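You operate a simulated robot arm through the tools that you are given. There is no shell and no other tool. Be economical: measure what you need, move in short steps, check, and stop when the job is done.

The job below is to be done with a simulated robot arm. You get a single attempt, and the scene is never put back.

JOB
Switch the bath off, dial back to 30, move the orange cup to the purple mat and close the lid.
Fine: switch OFF first; leave the other cups; leave the drain switch and the teal button. Set down upright: what you pick out.

The check looks at the end state, three seconds after you hand in, the way a careful person would. Anything else that was tipped, shoved, dropped, spilled or broken makes it a failure. A push-on lid holds only when it is set on centred and level and pressed home; a screw cap is set on level and turned clockwise until tight.

ROBOT AND FRAMES
A 6-joint arm with a two-finger parallel gripper, fixed in place. Base frame: the origin is at the foot of the arm, x ahead of it, y to its left, z up; the work surface is at about z = 0.012. Lengths are in m, angles in degrees, forces in N, time in s.
With the tool pointing down near the work surface it reaches from about 0.16 to 0.4 m from the base axis. Its first joint turns from -66.0 to 66.0 degrees. Payload 1.57 kg.
Tool frame: the origin (TCP) lies between the finger pads and is the grasp point; the fingertips stand 0.03 m ahead of it; z points along the fingers, y is the line along which they close. The gripper opens to 0.08 m. The fingers are 0.017 m wide and 0.012 m thick; the gripper's body (0.04 by 0.082 m) begins 0.08 m behind the TCP.
Orientation is that of the tool frame in the base frame, as [roll, pitch, yaw] about the fixed x, y, z axes, in that order (R = Rz(yaw) Ry(pitch) Rx(roll)). With the fingers straight down and closing along the base's y, the tool's x points along the base's -x, its y along +y and its z along -z.

CONTROLS
- The arm moves only by the tool jog_arm. Its argument "moves" is a list of rows, each an object of numbers (a shift or turn left out is 0, a gripper value left out holds the last): "tx", "ty", "tz": the shift along the tool's x, y, z in m; "wx", "wy", "wz": the turn, a rotation vector about the tool's x, y, z in degrees; "claw": the opening, from 0 (shut) to 1 (fully open). In form: [{"tx": .., "ty": .., "tz": .., "wx": .., "wy": .., "wz": .., "claw": ..}, ...]. A call has 1 to 20 rows; each row shifts and turns the commanded pose from where the row before left it, along the tool's axes as they then stand. Rows are played at 5 a second. More than 0.05 m and 8.6 degrees between two rows, or a gripper value outside its range, and nothing of the call is played. Where a pose cannot be reached the arm comes as near as it can. A force on the tool above 70 N (or 10 N above the force at the start of the call, whichever is more), or a blocked arm, ends the call early, and 0.2 s more pass. Each finger travels about 0.153 m/s and halts on what it meets, pressing with about 39 N; the grip force reading is that of the motor and also rises with nothing between the fingers. The clock runs only during rows and for 0.2 s after the last one: add rows that do not move to give the fingers time. It gives the time, the measured TCP pose, the force on the tool (base axes), the opening and the grip force at its end, in the units of the frame above (readings bear some noise), with the torque about the TCP (base axes, N m) and any sound that the robot's microphone picked up.
- Cameras (640 x 400 px; columns grow to the right, rows downward): "scene" is fixed at [0.0585, -0.3322, 0.4294]; the picture's right is [0.75, -0.66, 0.00], its down [-0.35, -0.40, -0.85] and it looks along [0.56, 0.63, -0.53] (base axes); focal length 226 px, centre (320, 200). "wrist" rides on the gripper at [0.072, -0.006, -0.122] in the tool frame; the picture's right is [0.09, 1.00, 0.00], its down [-0.84, 0.08, -0.54] and it looks along [-0.54, 0.05, 0.84] (tool axes); focal length 238 px, centre (320, 200). There is no depth. A picture from a camera that has moved, and an enlarged one, comes with that camera's place and axes in the base frame and with its lens.
- grab_frame(camera): a new picture of that camera. It takes no simulated time.
- close_up(camera, box): a new picture of the part [left, top, right, bottom] of that camera's present view, enlarged. It takes no simulated time.
- job_done(): hands the job in; it is judged then, once.

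Go step by step. Nothing tells you positions but the pictures and the camera data: compare them with the known pose of the tool, close in by small moves and look again before you grip or let go. The budget is 120 turns and 76 pictures, counting those below and the enlarged ones. Unless the task says otherwise, let go and move clear before handing in, and close with one line.

The tools are called after "Call:" as name(argument=value, ...) on one line, values as JSON. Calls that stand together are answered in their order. jog_arm: Moves the arm, as the interface text tells. Its arguments: {"type":"object","properties":{"moves":{"type":"array"}},"required":["moves"]} The other tools are called the same way: grab_frame (camera) takes a picture; close_up (camera, box) takes an enlarged picture of a part of a camera's view; job_done () hands the job in.

At the start:

```text
time: 0.0
position: [0.2158, -0.0766, 0.2949]
tool_rot: [-180.0, 0.0, 180.0]
wrist_force: [0.6, -0.5, 0.7]
wrist_torque: [-0.03, 0.0, 0.02]
grip_width: 0.0802
finger_force: 0.1
```

scene: 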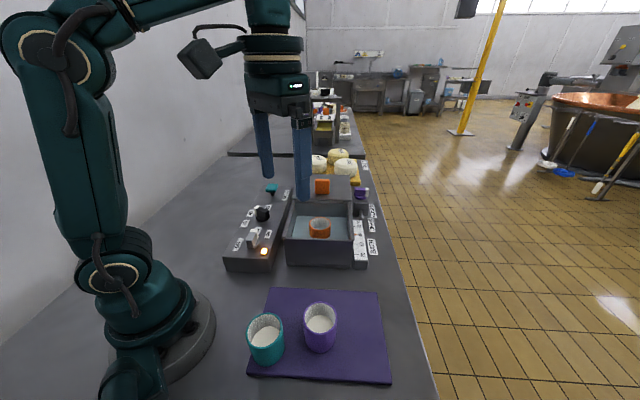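
wrist: 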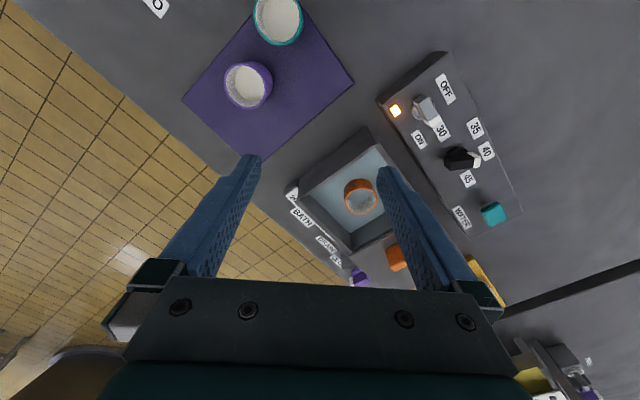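

I see a control box with a toggle switch and dial, a bath with the orange cup in it, the purple mat carrying two cups, and an orange-handled lid apparently beyond the bath. I'll look closer before moving.

Call:
close_up(camera="scene", box=[210, 140, 400, 280])

Call:
close_up(camera="wrist", box=[360, 40, 540, 250])

Call:
close_up(camera="wrist", box=[250, 110, 450, 310])

```text
2.86 times, centred on (305, 210) of scene
camera zoom: at [0.0585, -0.3322, 0.4294], right [0.75, -0.66, 0.0], down [-0.35, -0.4, -0.85], along [0.56, 0.63, -0.53], focal length 644 px, centre (363, 171)
```

zoom: 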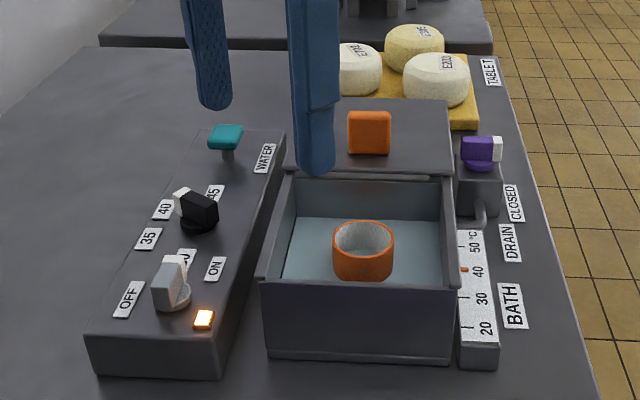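

```text
1.90 times, centred on (450, 145) of wrist
camera zoom: at [0.1441, -0.083, 0.4169], right [-0.09, 1.0, 0.0], down [0.84, 0.08, 0.54], along [0.54, 0.05, -0.84], focal length 454 px, centre (72, 305)
```

zoom: 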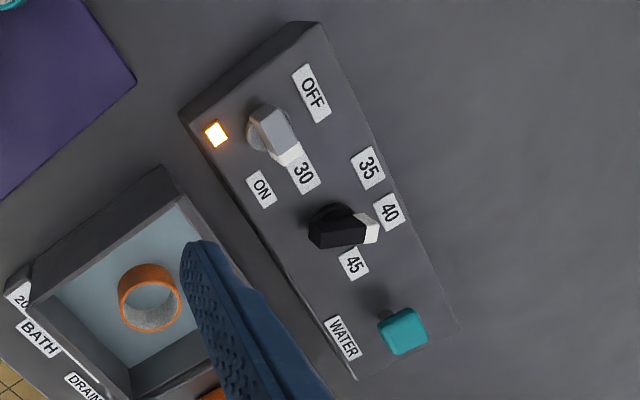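

```text
2.00 times, centred on (350, 210) of wrist
camera zoom: at [0.1441, -0.083, 0.4169], right [-0.09, 1.0, 0.0], down [0.84, 0.08, 0.54], along [0.54, 0.05, -0.84], focal length 477 px, centre (260, 180)
```

zoom: 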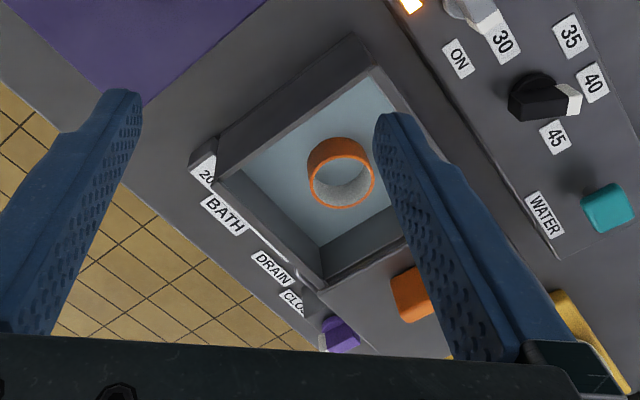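

The console is rotated about 45° and sits near (0.27, 0.15). The bath cup is near (0.367, 0.014), and the lid's orange knob is farther out. I'll yaw the tool to match and look again from above.

Call:
jog_arm(moves=[{"wz": -8, "tx": 0.01}, {"wz": -8, "tx": 0.01}, {"wz": -8}, {"wz": -8}, {"wz": -8}, {"wz": -5}, {}])

Call:
grab_frame(camera="wrist")

Call:
grab_frame(camera="scene")

```text
time: 1.6
position: [0.1958, -0.0781, 0.2949]
tool_rot: [-180.0, 0.1, -135.0]
wrist_force: [-0.5, -0.1, 1.1]
wrist_torque: [0.02, 0.01, 0.02]
grip_width: 0.0798
finger_force: 0.0
```

```text
70 pictures are left
camera wrist: at [0.1496, -0.1335, 0.4167], right [-0.77, 0.64, 0.0], down [0.54, 0.65, 0.54], along [0.35, 0.42, -0.84], focal length 238 px, centre (320, 200)
```

wrist: 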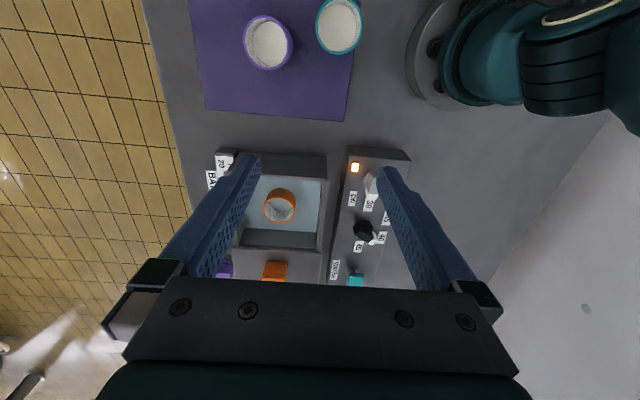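

```text
69 pictures are left
```

scene: 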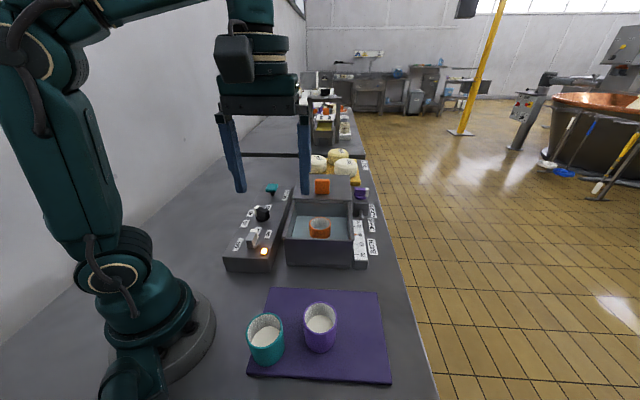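

The fixtures line up with a yaw of about 45–50°. Taking enlargements of the console, bath and lid.

Call:
close_up(camera="wrist", box=[200, 140, 420, 290])

Call:
close_up(camera="scene", box=[270, 140, 390, 240])

Call:
close_up(camera="scene", box=[220, 180, 300, 280])

```text
2.67 times, centred on (310, 215) of wrist
camera zoom: at [0.1496, -0.1335, 0.4167], right [-0.77, 0.64, 0.0], down [0.54, 0.65, 0.54], along [0.35, 0.42, -0.84], focal length 636 px, centre (347, 160)
```

zoom: 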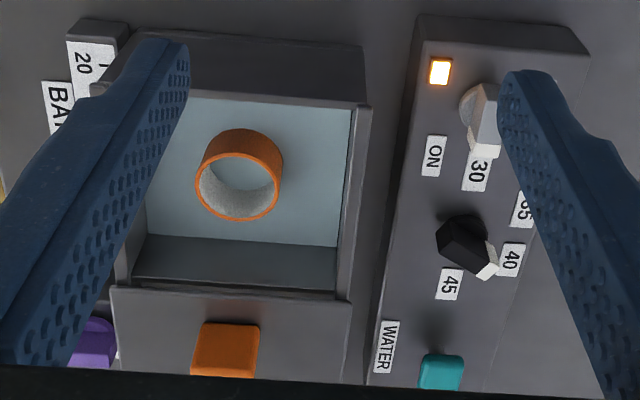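

```text
4.00 times, centred on (330, 190) of scene
camera zoom: at [0.0585, -0.3322, 0.4294], right [0.75, -0.66, 0.0], down [-0.35, -0.4, -0.85], along [0.56, 0.63, -0.53], focal length 902 px, centre (280, 240)
```

zoom: 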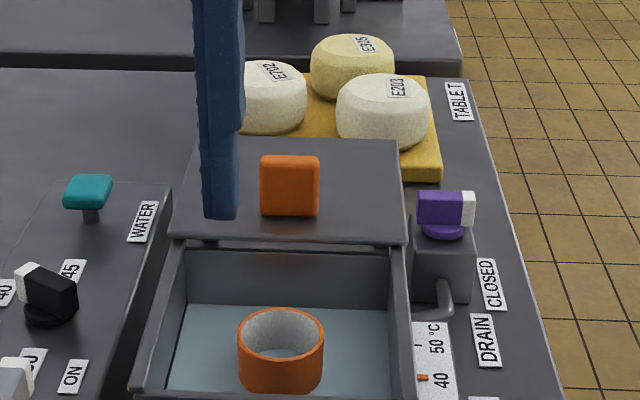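

```text
4.00 times, centred on (260, 230) of scene
camera zoom: at [0.0585, -0.3322, 0.4294], right [0.75, -0.66, 0.0], down [-0.35, -0.4, -0.85], along [0.56, 0.63, -0.53], focal length 902 px, centre (560, 80)
```

zoom: 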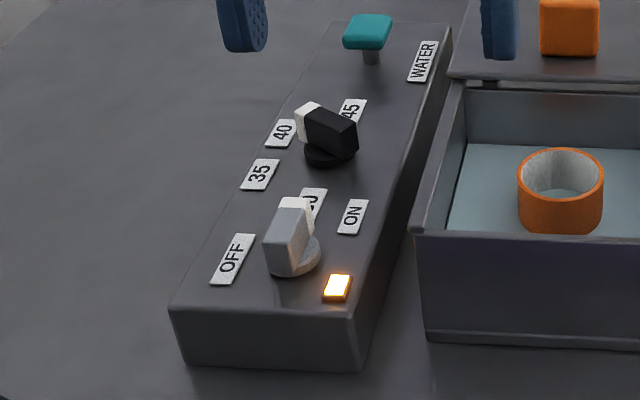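

Labels around the dial give 30/35/40/45 at about 226/166/106/46°, with the pointer at 106° (40). The switch centre is at about (0.205, 0.073), its handle along about 45°. I'll go above the switch and look.

Call:
jog_arm(moves=[{"tx": -0.0283, "ty": 0.0251, "claw": 0.5}, {"tx": -0.0283, "ty": 0.0251}, {"tx": -0.0283, "ty": 0.0251}, {"tx": -0.0283, "ty": 0.0251}, {"tz": 0.045}, {"tz": 0.045}, {"tz": 0.045}, {}])

Call:
grab_frame(camera="wrist")

Call:
close_up(camera="scene", box=[200, 120, 360, 280])

```text
time: 3.4
position: [0.2038, 0.0741, 0.1588]
tool_rot: [179.9, -0.2, -135.3]
wrist_force: [1.0, -1.0, -0.1]
wrist_torque: [0.04, 0.0, 0.0]
grip_width: 0.04
finger_force: 0.0
```

```text
65 pictures are left
camera wrist: at [0.1582, 0.0185, 0.2808], right [-0.77, 0.64, 0.0], down [0.54, 0.65, 0.54], along [0.35, 0.42, -0.84], focal length 238 px, centre (320, 200)
```

wrist: 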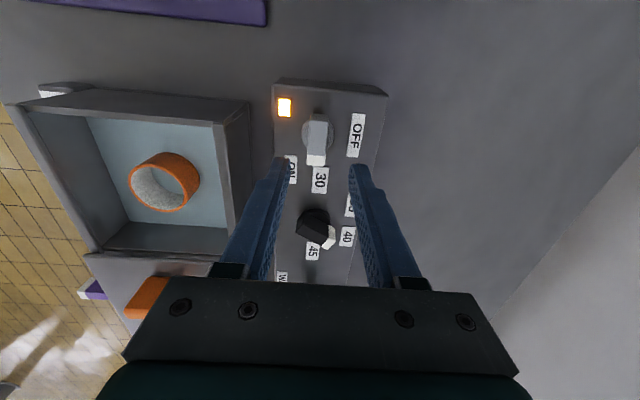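

```text
2.50 times, centred on (280, 200) of scene
camera zoom: at [0.0585, -0.3322, 0.4294], right [0.75, -0.66, 0.0], down [-0.35, -0.4, -0.85], along [0.56, 0.63, -0.53], focal length 564 px, centre (420, 200)
```

zoom: 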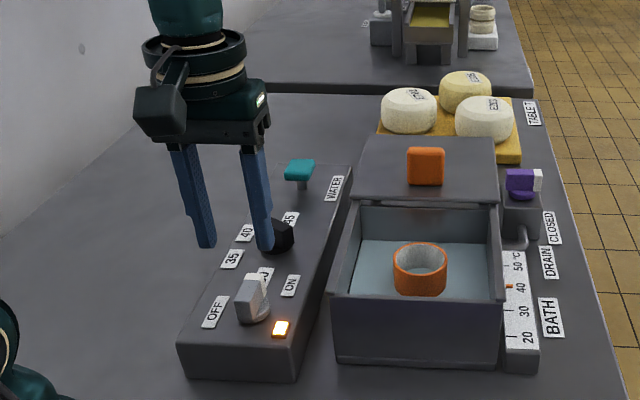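

Now a good view of the switch from behind; enlarging it.

Call:
close_up(camera="wrist", box=[260, 70, 400, 190])

```text
3.33 times, centred on (330, 130) of wrist
camera zoom: at [0.1582, 0.0185, 0.2808], right [-0.77, 0.64, 0.0], down [0.54, 0.65, 0.54], along [0.35, 0.42, -0.84], focal length 794 px, centre (287, 433)
```

zoom: 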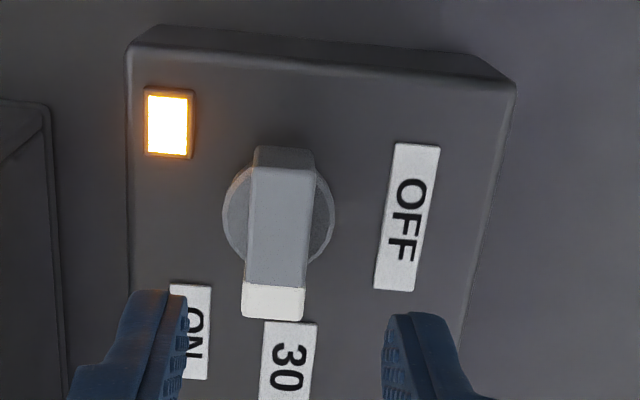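

The handle axis is at 45.6° with its centre at about (0.207, 0.073). I'll descend and grip it with the tips above the disc.

Call:
jog_arm(moves=[{"tx": -0.0014, "ty": -0.0028, "tz": 0.03}, {"tz": 0.025}, {"tz": 0.0168}, {}])

Call:
close_up(camera="wrist", box=[220, 60, 420, 220])

Call:
close_up(camera="scene", box=[200, 180, 300, 280])

```text
time: 4.4
position: [0.2077, 0.0711, 0.0871]
tool_rot: [-180.0, -0.1, -135.0]
wrist_force: [0.1, -0.4, 0.1]
wrist_torque: [-0.02, -0.01, 0.0]
grip_width: 0.0399
finger_force: 0.2
```

```text
2.50 times, centred on (320, 140) of wrist
camera zoom: at [0.1619, 0.0169, 0.2099], right [-0.77, 0.64, 0.0], down [0.54, 0.65, 0.54], along [0.35, 0.42, -0.84], focal length 596 px, centre (320, 350)
```

zoom: 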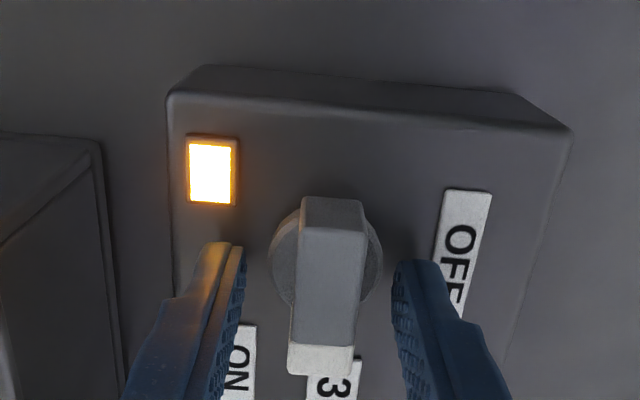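

```text
4.00 times, centred on (250, 230) of scene
camera zoom: at [0.0585, -0.3322, 0.4294], right [0.75, -0.66, 0.0], down [-0.35, -0.4, -0.85], along [0.56, 0.63, -0.53], focal length 902 px, centre (600, 80)
```

zoom: 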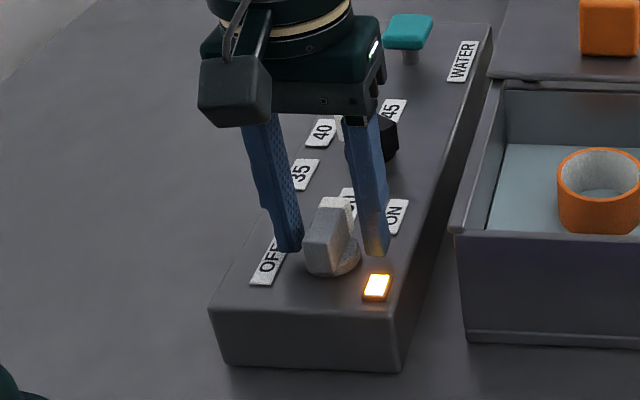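

Fingers straddle the handle, about 2 mm off centre. I'll correct and close.

Call:
jog_arm(moves=[{"ty": 0.002}, {"claw": 0.15}, {}, {}])

```text
time: 5.4
position: [0.2077, 0.0727, 0.0872]
tool_rot: [-179.9, 0.0, -135.0]
wrist_force: [4.8, -5.5, -6.8]
wrist_torque: [0.1, -0.41, -0.03]
grip_width: 0.0302
finger_force: 39.3
```

The opening stalled at 30 mm, which matches the disc's diameter rather than the handle. I'll open, rise 8 mm and regrip.

Call:
jog_arm(moves=[{"claw": 0.5}, {}, {"tz": -0.008}, {"claw": 0.12}, {}, {}])

Call:
close_up(camera="wrist", box=[220, 60, 420, 220])

```text
time: 6.8
position: [0.2067, 0.0734, 0.095]
tool_rot: [-179.9, -0.1, -135.0]
wrist_force: [1.7, 3.6, -10.5]
wrist_torque: [0.28, -0.14, 0.07]
grip_width: 0.0158
finger_force: 31.0
```

```text
2.50 times, centred on (320, 140) of wrist
camera zoom: at [0.1613, 0.018, 0.2177], right [-0.77, 0.64, 0.0], down [0.54, 0.65, 0.54], along [0.35, 0.42, -0.84], focal length 596 px, centre (320, 350)
```

zoom: 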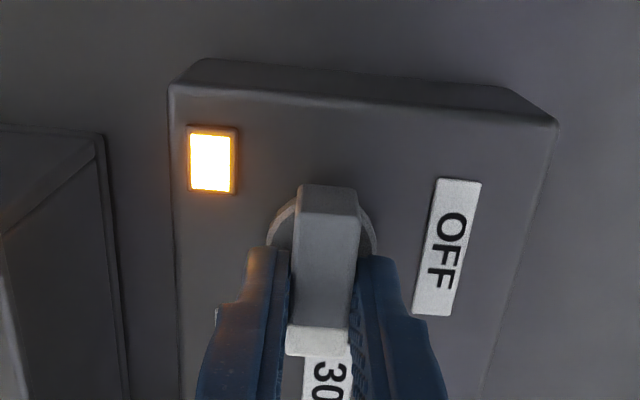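

Gripped on the handle at 16 mm. Turning counter-clockwise toward OFF, with a check part way.

Call:
jog_arm(moves=[{"wz": -8}, {"wz": -8}, {"wz": -8}, {"wz": -8}, {"wz": -8}, {}])

Call:
grab_frame(camera="wrist")

Call:
close_up(camera="scene", box=[200, 180, 300, 280])

```text
time: 8.2
position: [0.205, 0.074, 0.0952]
tool_rot: [179.7, 0.1, -95.1]
wrist_force: [-16.6, 22.2, -9.5]
wrist_torque: [0.37, -0.07, -0.07]
grip_width: 0.0159
finger_force: 31.9
```

```text
59 pictures are left
camera wrist: at [0.2062, 0.0017, 0.2177], right [-1.0, 0.0, 0.0], down [0.0, 0.84, 0.54], along [0.0, 0.54, -0.84], focal length 238 px, centre (320, 200)
```

wrist: 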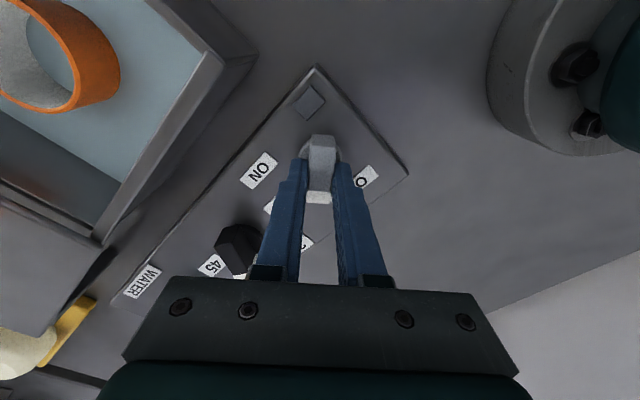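

```text
4.00 times, centred on (250, 230) of scene
camera zoom: at [0.0585, -0.3322, 0.4294], right [0.75, -0.66, 0.0], down [-0.35, -0.4, -0.85], along [0.56, 0.63, -0.53], focal length 902 px, centre (600, 80)
```

zoom: 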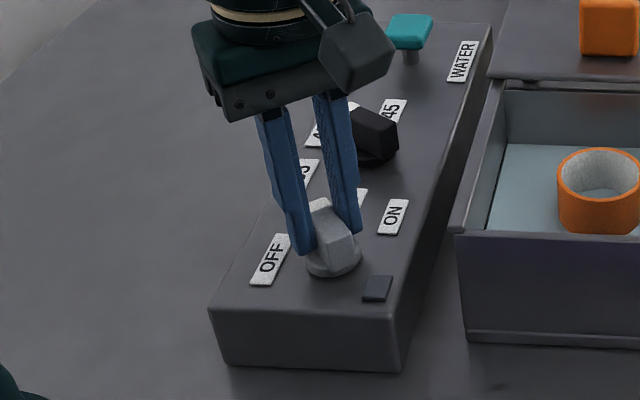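

The lamp has gone out. There's some side load, so I'll recentre slightly and keep turning gently toward the OFF stop.

Call:
jog_arm(moves=[{"tx": -0.0013, "ty": 0.002}, {"wz": -6}, {"wz": -6}, {"wz": -6}, {}])

Call:
close_up(camera="scene", box=[200, 180, 300, 280])

```text
time: 9.4
position: [0.2047, 0.0742, 0.0957]
tool_rot: [180.0, -0.2, -76.8]
wrist_force: [-10.1, -17.5, 8.2]
wrist_torque: [-0.93, -0.14, 0.01]
grip_width: 0.0156
finger_force: 31.3
```

```text
4.00 times, centred on (250, 230) of scene
camera zoom: at [0.0585, -0.3323, 0.4294], right [0.75, -0.66, 0.0], down [-0.35, -0.4, -0.85], along [0.56, 0.63, -0.53], focal length 902 px, centre (600, 80)
```

zoom: 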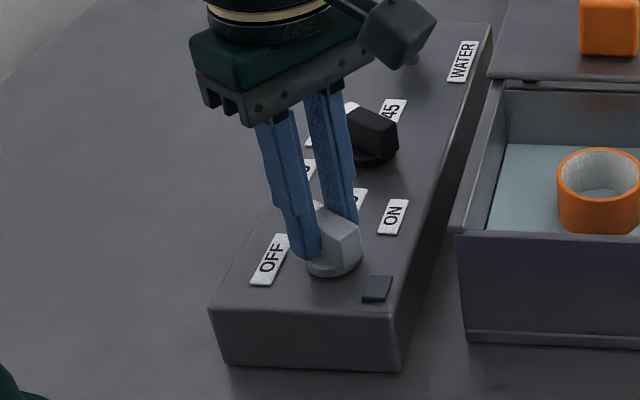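

No stop felt yet (pointer about 103°). Continuing in small turns while watching the torque.

Call:
jog_arm(moves=[{"wz": -6}, {"wz": -6}, {}])

Call:
close_up(camera="wrist", box=[240, 60, 440, 220])

```text
time: 10.2
position: [0.2039, 0.0736, 0.095]
tool_rot: [179.6, -0.1, -65.0]
wrist_force: [-12.4, -24.6, 8.2]
wrist_torque: [-0.29, -0.14, -0.04]
grip_width: 0.0157
finger_force: 31.8
```

```text
2.50 times, centred on (340, 140) of wrist
camera zoom: at [0.2411, 0.0125, 0.218], right [-0.86, -0.5, 0.01], down [-0.42, 0.73, 0.54], along [-0.28, 0.46, -0.84], focal length 596 px, centre (270, 350)
```

zoom: 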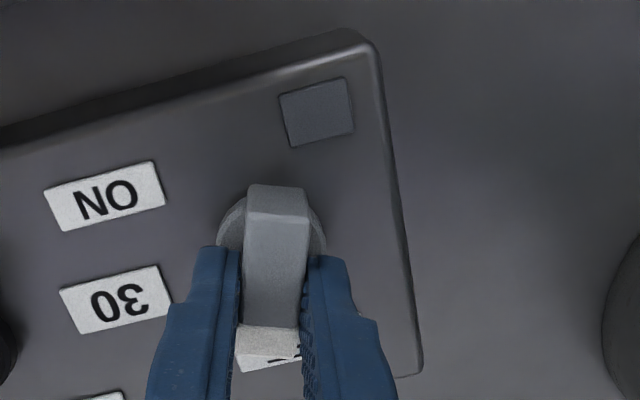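

Pointer is now over the OFF label's edge (about 115°), still free. I'll recentre and turn on toward 135°.

Call:
jog_arm(moves=[{"tx": 0.0014, "ty": 0.0015}, {"wz": -6}, {"wz": -6}, {"wz": -6}, {}])

Call:
close_up(camera="wrist", box=[240, 60, 440, 220])

```text
time: 11.4
position: [0.2033, 0.0714, 0.0954]
tool_rot: [179.9, 0.1, -47.1]
wrist_force: [-22.6, 9.1, -5.5]
wrist_torque: [0.31, 0.43, -0.01]
grip_width: 0.0158
finger_force: 31.4
```

```text
2.50 times, centred on (340, 140) of wrist
camera zoom: at [0.2576, 0.0248, 0.2179], right [-0.67, -0.75, 0.0], down [-0.63, 0.56, 0.54], along [-0.41, 0.36, -0.84], focal length 596 px, centre (270, 350)
```

zoom: 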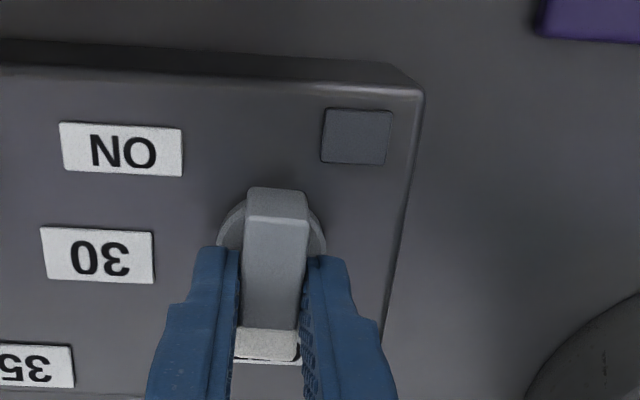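

Pointer sits squarely on OFF with the lamp out. A last few degrees, then I'll release and rise.

Call:
jog_arm(moves=[{"wz": -4}, {}, {"claw": 0.5}, {}, {"tz": -0.04}, {"tz": -0.04}, {}])

Call:
grab_frame(camera="wrist")

Call:
close_up(camera="scene", box=[200, 160, 320, 280])

```text
time: 13.0
position: [0.2041, 0.0723, 0.1769]
tool_rot: [-180.0, -0.1, -43.1]
wrist_force: [0.3, -0.7, 0.3]
wrist_torque: [0.0, -0.01, 0.03]
grip_width: 0.0399
finger_force: 0.1
```

```text
54 pictures are left
camera wrist: at [0.2624, 0.0277, 0.2979], right [-0.61, -0.79, 0.0], down [-0.66, 0.51, 0.54], along [-0.43, 0.33, -0.84], focal length 238 px, centre (320, 200)
```

wrist: 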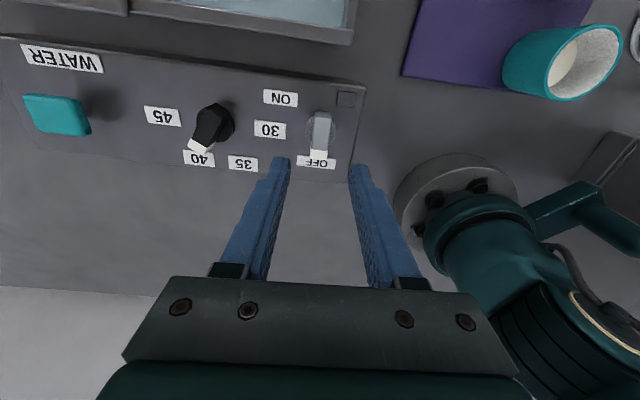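

```text
3.33 times, centred on (260, 220) of scene
camera zoom: at [0.0585, -0.3322, 0.4294], right [0.75, -0.66, 0.0], down [-0.35, -0.4, -0.85], along [0.56, 0.63, -0.53], focal length 752 px, centre (520, 133)
```

zoom: 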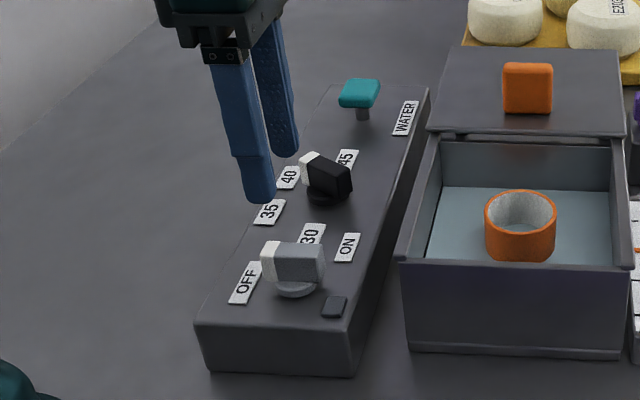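

Switch is at OFF, lamp out. Next the dial: I'll move above it and unwind the wrist so the whole 120° turn stays mid-range.

Call:
jog_arm(moves=[{"tz": -0.02}, {"ty": -0.0359, "tx": -0.001}, {"ty": -0.0359, "tx": -0.001}, {"ty": -0.0358, "tx": -0.0015}, {"wz": 8}, {"wz": 8}, {"wz": 8}, {"wz": 8}, {"wz": 8}, {"wz": 8}, {"wz": 8}, {"wz": 8}, {"wz": 8}, {"wz": 8}, {"wz": 8}, {"wz": 8}, {"wz": 8}])

Call:
jog_arm(moves=[{"wz": 8}, {"wz": 8}, {"wz": 8}, {"wz": 8}, {"wz": 8}, {"wz": 8}, {"wz": 8}, {"wz": 8}, {"wz": 8}, {"wz": 8}, {"wz": 8}, {"wz": 8}, {"wz": 8}, {"wz": 2}, {}])

Call:
grab_frame(camera="wrist")

```text
time: 16.6
position: [0.2757, 0.1533, 0.1965]
tool_rot: [180.0, 0.1, -147.3]
wrist_force: [0.1, 0.2, -0.1]
wrist_torque: [-0.01, 0.01, -0.03]
grip_width: 0.04
finger_force: 0.0
```

```text
time: 19.8
position: [0.2751, 0.1529, 0.1945]
tool_rot: [180.0, 0.0, 106.8]
wrist_force: [-0.1, -0.1, -0.3]
wrist_torque: [-0.01, -0.01, 0.0]
grip_width: 0.0398
finger_force: 0.1
```

```text
52 pictures are left
camera wrist: at [0.2481, 0.221, 0.3178], right [0.93, 0.38, 0.0], down [0.32, -0.78, 0.54], along [0.2, -0.5, -0.84], focal length 238 px, centre (320, 200)
```

wrist: 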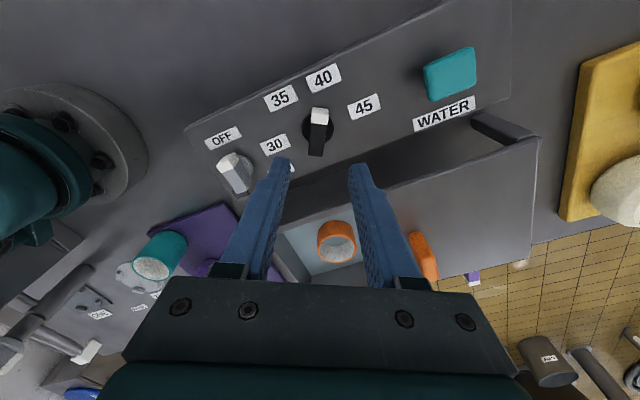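

The dial is straight ahead in view with its bar well aligned. Enlarging the dial, and also the lid, which shows its rear structure here.

Call:
close_up(camera="wrist", box=[250, 50, 390, 180])

Call:
close_up(camera="wrist", box=[260, 100, 560, 300])

```text
3.08 times, centred on (320, 115) of wrist
camera zoom: at [0.2481, 0.221, 0.3178], right [0.93, 0.38, 0.0], down [0.32, -0.78, 0.54], along [0.2, -0.5, -0.84], focal length 733 px, centre (320, 462)
```

zoom: 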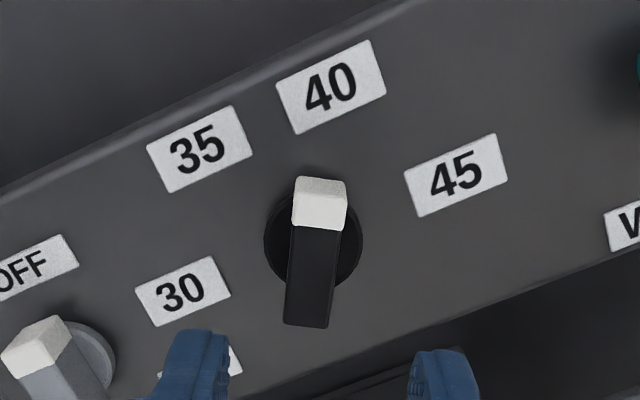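

```text
2.00 times, centred on (410, 200) of wrist
camera zoom: at [0.2481, 0.221, 0.3178], right [0.93, 0.38, 0.0], down [0.32, -0.78, 0.54], along [0.2, -0.5, -0.84], focal length 477 px, centre (140, 200)
```

zoom: 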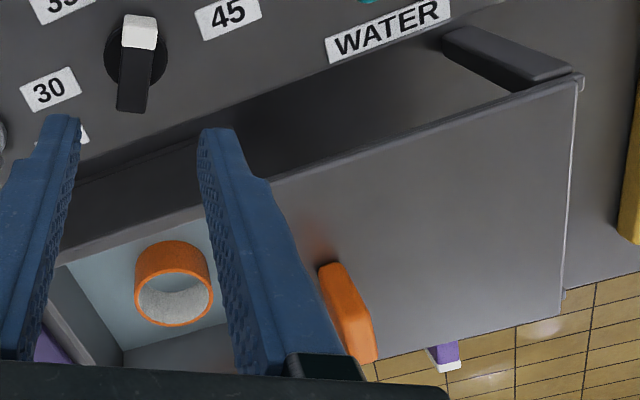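

Dial: centre about (0.2727, 0.1515), bar at 106°, and the 30 mark at 225°. I'll descend to the same height as before and grip.

Call:
jog_arm(moves=[{"tx": -0.0006, "ty": -0.0027}, {"tz": 0.04}, {"tz": 0.035}, {"tz": 0.0235}, {}, {"claw": 0.12}, {}, {}])

Call:
close_up(camera="wrist", box=[220, 40, 420, 200])

```text
time: 21.6
position: [0.2735, 0.1524, 0.0967]
tool_rot: [179.8, 0.0, 106.9]
wrist_force: [8.5, 1.0, -13.6]
wrist_torque: [0.14, -0.12, -0.01]
grip_width: 0.016
finger_force: 31.1
```

```text
2.50 times, centred on (320, 120) of wrist
camera zoom: at [0.2461, 0.2199, 0.2194], right [0.93, 0.38, 0.0], down [0.32, -0.78, 0.54], along [0.21, -0.5, -0.84], focal length 596 px, centre (320, 400)
```

zoom: 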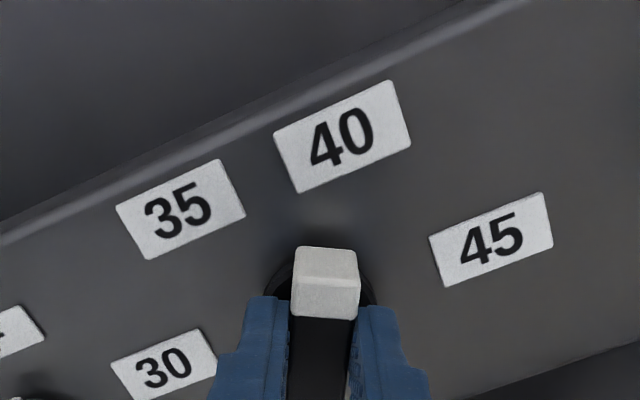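

Gripped. Turning counter-clockwise, the first half to 35.

Call:
jog_arm(moves=[{"ty": 0.0007, "wz": -6}, {"wz": -6}, {"wz": -6}, {"wz": -6}, {"wz": -6}, {"wz": -6}, {"wz": -6}, {}])

```text
time: 23.4
position: [0.2719, 0.1525, 0.0978]
tool_rot: [-179.6, -0.1, 149.0]
wrist_force: [-19.9, -16.3, 2.0]
wrist_torque: [0.01, 0.01, -0.03]
grip_width: 0.0159
finger_force: 31.5
```

Call:
jog_arm(moves=[{"tx": 0.0009, "ty": -0.0018}, {"wz": -6}, {"wz": -6}, {"wz": -6}, {"wz": -6}, {"wz": -6}, {"wz": -6}, {}])

Call:
close_up(camera="scene", box=[200, 160, 320, 280])

```text
time: 25.2
position: [0.2717, 0.15, 0.0965]
tool_rot: [-179.7, -0.1, -175.0]
wrist_force: [2.7, -31.3, -8.3]
wrist_torque: [-0.31, 0.67, -0.05]
grip_width: 0.0159
finger_force: 31.2
```

```text
3.33 times, centred on (260, 220) of scene
camera zoom: at [0.0585, -0.3322, 0.4294], right [0.75, -0.66, 0.0], down [-0.35, -0.4, -0.85], along [0.56, 0.63, -0.53], focal length 752 px, centre (520, 133)
```

zoom: 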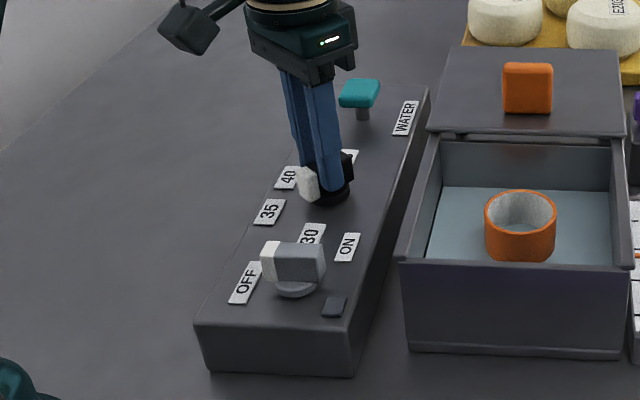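

Pointer has passed 35. Recentre and turn the last 40° to 30.

Call:
jog_arm(moves=[{"ty": -0.0025}, {"wz": -6}, {"wz": -6}, {"wz": -6}, {"wz": -6}, {"wz": -6}, {"wz": -6}, {}])

Call:
close_up(camera="wrist", box=[220, 40, 420, 200])

```text
time: 27.0
position: [0.2734, 0.1477, 0.0979]
tool_rot: [-179.7, 0.0, -138.9]
wrist_force: [14.9, -22.6, -19.0]
wrist_torque: [0.1, -0.44, -0.07]
grip_width: 0.0159
finger_force: 31.3
```

```text
2.50 times, centred on (320, 120) of wrist
camera zoom: at [0.222, 0.0966, 0.2199], right [-0.72, 0.69, 0.0], down [0.58, 0.61, 0.54], along [0.38, 0.39, -0.84], focal length 596 px, centre (320, 400)
```

zoom: 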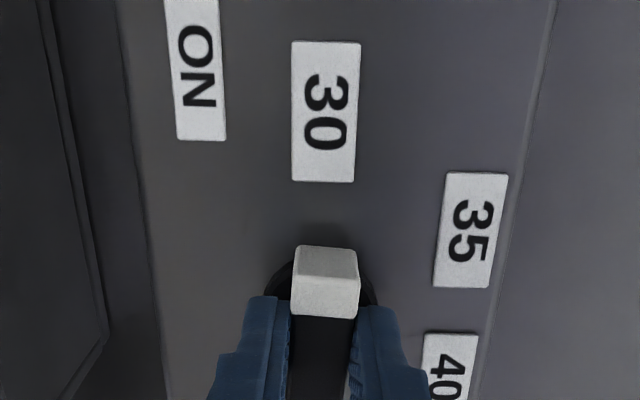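

Nearly on the 30 mark. A final 4°, then recentre, release, rise and check.

Call:
jog_arm(moves=[{"ty": -0.0025}, {"wz": -4}, {}, {"claw": 0.3}, {"claw": 0.5}, {}, {"tz": -0.04}, {"tz": -0.04}, {}])

Call:
grab_frame(camera="wrist")

Call:
close_up(camera="scene", box=[200, 140, 360, 280])

```text
time: 29.0
position: [0.2724, 0.1493, 0.1797]
tool_rot: [180.0, 0.0, -135.0]
wrist_force: [-0.6, 0.2, 0.9]
wrist_torque: [0.02, 0.06, -0.02]
grip_width: 0.04
finger_force: 0.0
```

```text
46 pictures are left
camera wrist: at [0.2263, 0.0943, 0.301], right [-0.77, 0.64, 0.0], down [0.54, 0.65, 0.54], along [0.35, 0.42, -0.84], focal length 238 px, centre (320, 200)
```

wrist: 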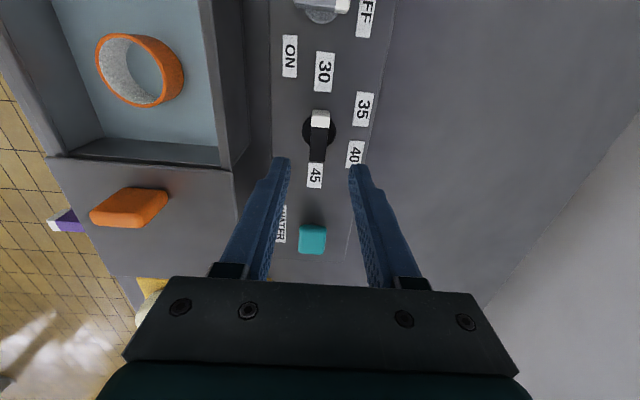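

```text
2.86 times, centred on (280, 210) of scene
camera zoom: at [0.0585, -0.3322, 0.4294], right [0.75, -0.66, 0.0], down [-0.35, -0.4, -0.85], along [0.56, 0.63, -0.53], focal length 644 px, centre (434, 171)
```

zoom: 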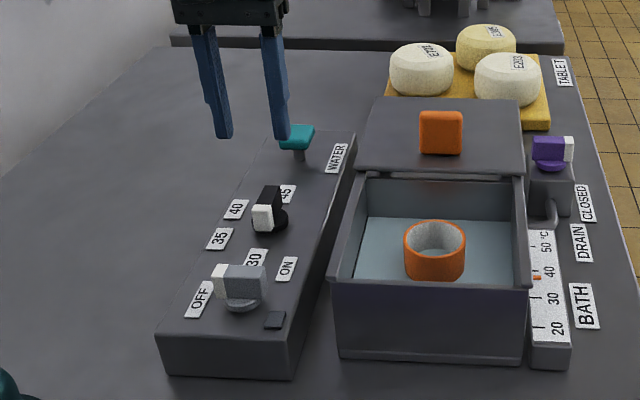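

The dial reads 30 and the switch stays at OFF. The orange cup is near (0.36, 0.009) with its rim at z≈0.07; I'll move above it.

Call:
jog_arm(moves=[{"tz": -0.04}, {"tx": 0.0094, "ty": -0.0401, "claw": 1}, {"tx": 0.0094, "ty": -0.0401}, {"tx": 0.0094, "ty": -0.0401}, {"tx": 0.0094, "ty": -0.0401, "wz": -3}, {}])

Call:
grab_frame(camera="wrist")

Call:
close_up(camera="scene", box=[240, 140, 400, 280])

```text
time: 30.4
position: [0.3613, 0.0088, 0.2151]
tool_rot: [-179.9, 0.0, -132.0]
wrist_force: [0.2, 0.3, -1.0]
wrist_torque: [0.01, -0.01, 0.04]
grip_width: 0.0798
finger_force: 0.1
```

```text
44 pictures are left
camera wrist: at [0.317, -0.0486, 0.3382], right [-0.8, 0.6, 0.0], down [0.5, 0.67, 0.54], along [0.32, 0.43, -0.84], focal length 238 px, centre (320, 200)
```

wrist: 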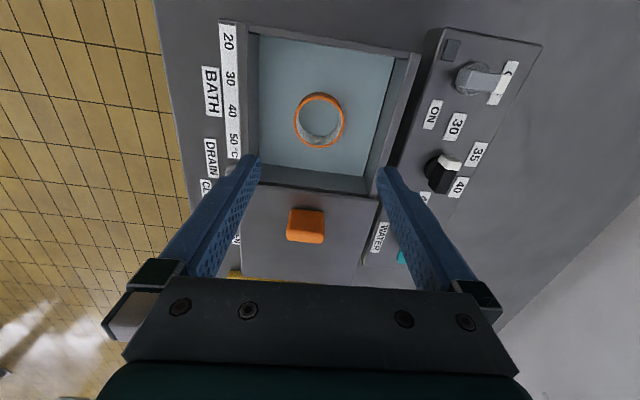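

```text
2.86 times, centred on (320, 210) of scene
camera zoom: at [0.0585, -0.3323, 0.4294], right [0.75, -0.66, 0.0], down [-0.35, -0.4, -0.85], along [0.56, 0.63, -0.53], focal length 644 px, centre (320, 171)
```

zoom: 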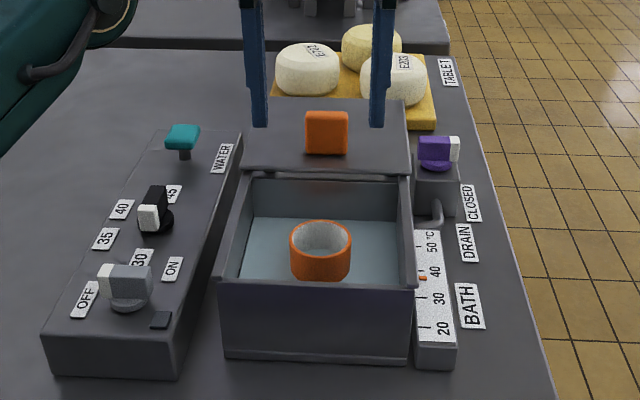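

Refined: cup rim centre (0.357, 0.004), rim z≈0.078, diameter about 57 mm, bath rim z≈0.097. I'll descend part way and check alignment.

Call:
jog_arm(moves=[{"tx": 0.0065}, {"tz": 0.04}, {"tz": 0.04}, {"tz": 0.015}, {}])

Call:
close_up(camera="wrist", box=[200, 20, 440, 220])

Call:
close_up(camera="scene", box=[260, 140, 380, 280])

```text
time: 31.6
position: [0.3567, 0.0032, 0.1219]
tool_rot: [-179.9, 0.0, -132.1]
wrist_force: [-1.0, -0.8, -0.2]
wrist_torque: [-0.05, 0.01, -0.05]
grip_width: 0.0803
finger_force: 0.0
```

```text
2.00 times, centred on (320, 120) of wrist
camera zoom: at [0.3135, -0.0544, 0.2434], right [-0.8, 0.6, 0.0], down [0.5, 0.67, 0.54], along [0.33, 0.43, -0.84], focal length 477 px, centre (320, 360)
```

zoom: 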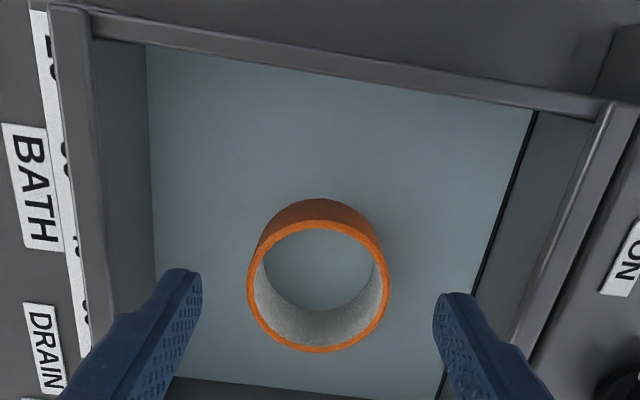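

```text
2.86 times, centred on (320, 210) of scene
camera zoom: at [0.0585, -0.3322, 0.4294], right [0.75, -0.66, 0.0], down [-0.35, -0.4, -0.85], along [0.56, 0.63, -0.53], focal length 644 px, centre (320, 171)
```

zoom: 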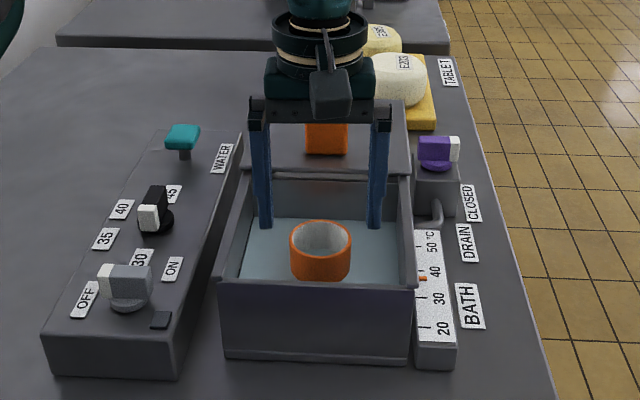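

Well aligned; only a 2 mm forward trim is needed. I'll descend to z≈0.066 and close slowly.

Call:
jog_arm(moves=[{"tx": -0.0017, "tz": 0.03}, {"tz": 0.026}, {}, {"claw": 0.85}, {"claw": 0.75}, {"claw": 0.68}, {"claw": 0.6}, {}, {}])

Call:
close_up(camera="wrist", box=[200, 20, 440, 220])

```text
time: 33.6
position: [0.3577, 0.0052, 0.0672]
tool_rot: [-179.9, -0.1, -132.1]
wrist_force: [-0.5, 1.0, 0.0]
wrist_torque: [0.0, 0.03, -0.01]
grip_width: 0.055
finger_force: 39.2
```

```text
2.00 times, centred on (320, 120) of wrist
camera zoom: at [0.3149, -0.053, 0.1887], right [-0.8, 0.6, 0.0], down [0.5, 0.67, 0.54], along [0.32, 0.43, -0.84], focal length 477 px, centre (320, 360)
```

zoom: 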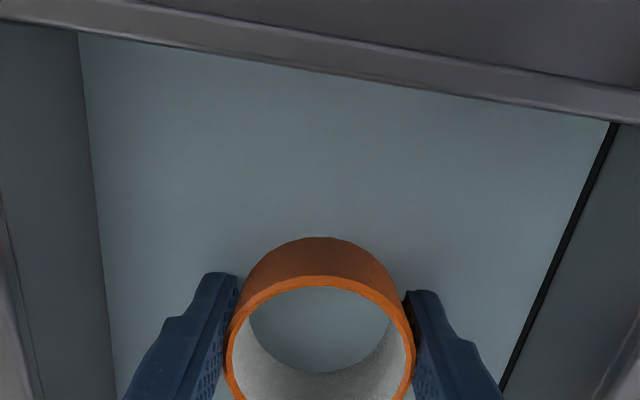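

Gripped at 55 mm. Lifting gently straight up.

Call:
jog_arm(moves=[{"tz": -0.008}, {"tz": -0.012}, {"tz": -0.015}, {"tz": -0.015}, {"tz": -0.015}, {"tz": -0.015}, {"tz": -0.015}, {"tz": -0.015}, {"tz": -0.01}, {}])

Call:
close_up(camera="scene", box=[220, 120, 420, 400])

Call:
grab_frame(camera="wrist")

```text
time: 35.8
position: [0.3569, 0.0039, 0.1877]
tool_rot: [-180.0, -0.1, -131.9]
wrist_force: [0.9, -0.4, -0.3]
wrist_torque: [0.01, -0.01, -0.02]
grip_width: 0.0549
finger_force: 38.9
```

```text
1.43 times, centred on (320, 260) of scene
camera zoom: at [0.0585, -0.3322, 0.4294], right [0.75, -0.66, 0.0], down [-0.35, -0.4, -0.85], along [0.56, 0.63, -0.53], focal length 322 px, centre (320, 114)
```

zoom: 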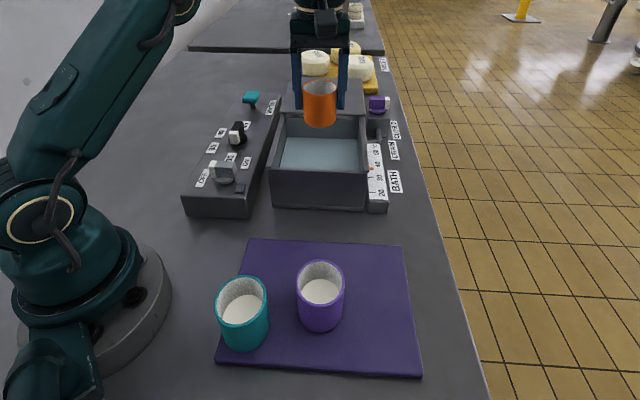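

```text
38 pictures are left
camera wrist: at [0.314, -0.0537, 0.3095], right [-0.8, 0.6, 0.0], down [0.5, 0.67, 0.54], along [0.32, 0.43, -0.84], focal length 238 px, centre (320, 200)
```

wrist: 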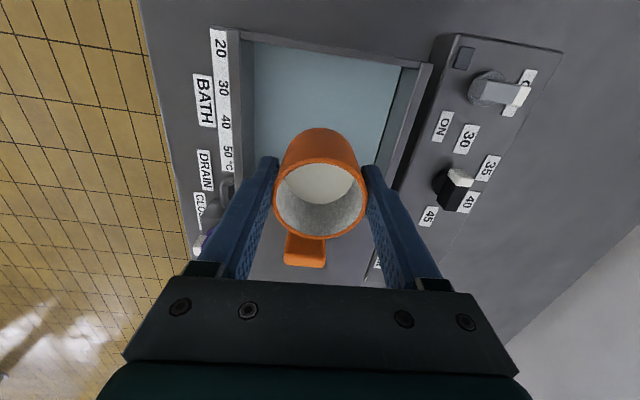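

Cup is held upright; its height is about 59 mm, with the bottom 48 mm below the TCP. The free part of the mat is around (0.271, -0.213). I'll carry it there at height and turn the fingers so they don't open toward the purple cup.

Call:
jog_arm(moves=[{"tx": 0.0117, "ty": -0.0043}, {"tx": 0.023, "ty": -0.0086}, {"tx": 0.023, "ty": -0.0086}, {"tx": 0.023, "ty": -0.0086}, {"tx": 0.023, "ty": -0.0086}, {"tx": 0.023, "ty": -0.0086}, {"tx": 0.023, "ty": -0.0086}, {"tx": 0.023, "ty": -0.0086}, {"tx": 0.023, "ty": -0.0086}, {"tx": 0.023, "ty": -0.0083}, {}])

Call:
jog_arm(moves=[{"wz": 4}, {"wz": 6}, {"wz": 6}, {"wz": 6}, {"wz": 6}, {"wz": 6}, {"wz": 6}, {"wz": 6}, {"wz": 6}, {"wz": 6}, {"wz": 6}, {"wz": 6}, {"wz": 6}, {"wz": 6}, {"wz": 6}, {"wz": 4}, {}])

Call:
grab_frame(camera="wrist")

Call:
close_up(camera="scene", box=[220, 200, 440, 400])

```text
time: 38.2
position: [0.2717, -0.2139, 0.1877]
tool_rot: [180.0, 0.0, -132.1]
wrist_force: [-0.3, 0.1, -1.3]
wrist_torque: [0.01, 0.01, 0.02]
grip_width: 0.055
finger_force: 39.2
```

```text
time: 41.8
position: [0.2711, -0.2125, 0.1862]
tool_rot: [-179.9, -0.1, 135.9]
wrist_force: [0.0, 0.2, -1.9]
wrist_torque: [0.0, -0.01, 0.03]
grip_width: 0.0549
finger_force: 39.1
```

```text
37 pictures are left
camera wrist: at [0.2151, -0.1674, 0.3087], right [0.63, 0.78, 0.0], down [0.65, -0.53, 0.54], along [0.42, -0.34, -0.84], focal length 238 px, centre (320, 200)
```

wrist: 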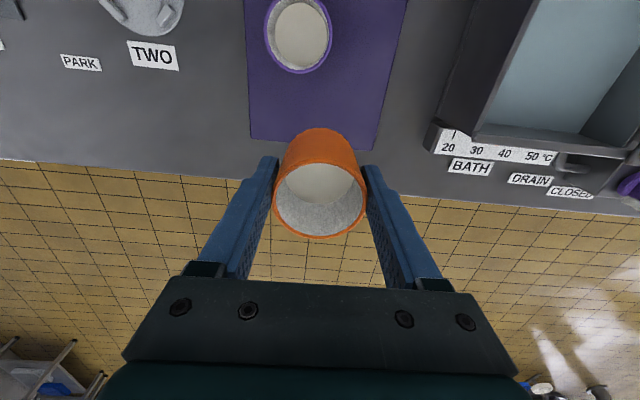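

```text
2.00 times, centred on (330, 300) of scene
camera zoom: at [0.0585, -0.3322, 0.4294], right [0.75, -0.66, 0.0], down [-0.35, -0.4, -0.85], along [0.56, 0.63, -0.53], focal length 451 px, centre (300, 0)
```

zoom: 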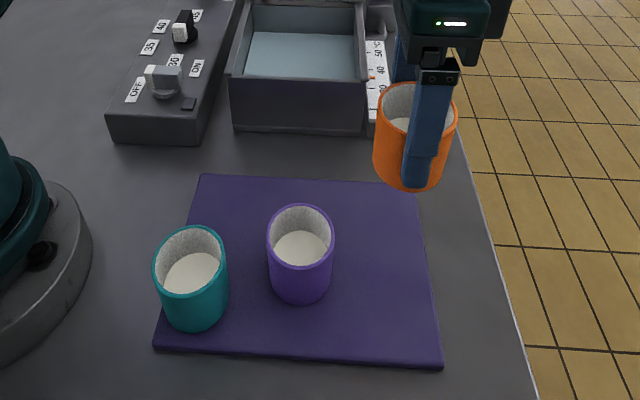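

The target leaves only about 7 mm to the mat edge, so I'll shift 5 mm inward and then descend most of the way.

Call:
jog_arm(moves=[{"tx": 0.005}, {"tz": 0.015}, {"tz": 0.02}, {"tz": 0.02}, {"tz": 0.02}, {"tz": 0.02}, {"tz": 0.012}, {}])

Call:
close_up(camera="scene", box=[270, 240, 420, 400])

Call:
grab_frame(camera="wrist")

```text
time: 43.6
position: [0.266, -0.2094, 0.0796]
tool_rot: [-179.9, 0.0, 135.8]
wrist_force: [-0.2, 0.6, -1.5]
wrist_torque: [0.03, 0.03, 0.0]
grip_width: 0.0549
finger_force: 38.7
```

```text
2.50 times, centred on (345, 320) of scene
camera zoom: at [0.0585, -0.3322, 0.4294], right [0.75, -0.66, 0.0], down [-0.35, -0.4, -0.85], along [0.56, 0.63, -0.53], focal length 564 px, centre (258, -100)
```

zoom: 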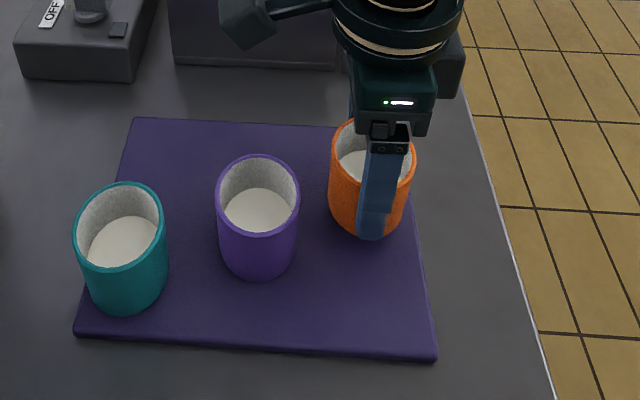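

```text
34 pictures are left
camera wrist: at [0.211, -0.1638, 0.2012], right [0.63, 0.78, 0.0], down [0.66, -0.53, 0.54], along [0.42, -0.34, -0.84], focal length 238 px, centre (320, 200)
```

wrist: 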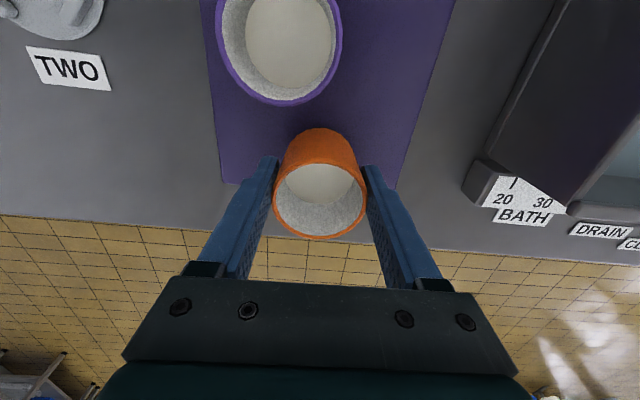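

Position looks good; I'll trim 3 mm more inward and lower until contact.

Call:
jog_arm(moves=[{"tx": 0.003}, {"tz": 0.008}, {"tz": 0.004}, {"tz": 0.002}, {}])

```text
time: 44.8
position: [0.2645, -0.207, 0.0671]
tool_rot: [179.9, -0.1, 136.0]
wrist_force: [-0.6, -0.1, 1.9]
wrist_torque: [0.02, 0.01, -0.02]
grip_width: 0.0549
finger_force: 39.0
```

Call:
jog_arm(moves=[{"tz": 0.0015}, {}])

Call:
close_up(camera="scene", box=[270, 240, 420, 400])

```text
time: 45.4
position: [0.266, -0.2079, 0.0648]
tool_rot: [-180.0, 0.3, 136.0]
wrist_force: [-2.9, 2.6, 27.9]
wrist_torque: [-0.02, 0.03, 0.05]
grip_width: 0.0551
finger_force: 38.7
```

```text
2.50 times, centred on (345, 320) of scene
camera zoom: at [0.0585, -0.3322, 0.4295], right [0.75, -0.66, 0.0], down [-0.35, -0.4, -0.85], along [0.56, 0.63, -0.53], focal length 564 px, centre (258, -100)
```

zoom: 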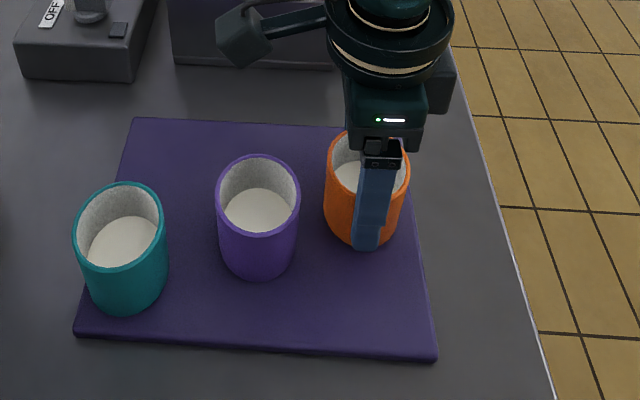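

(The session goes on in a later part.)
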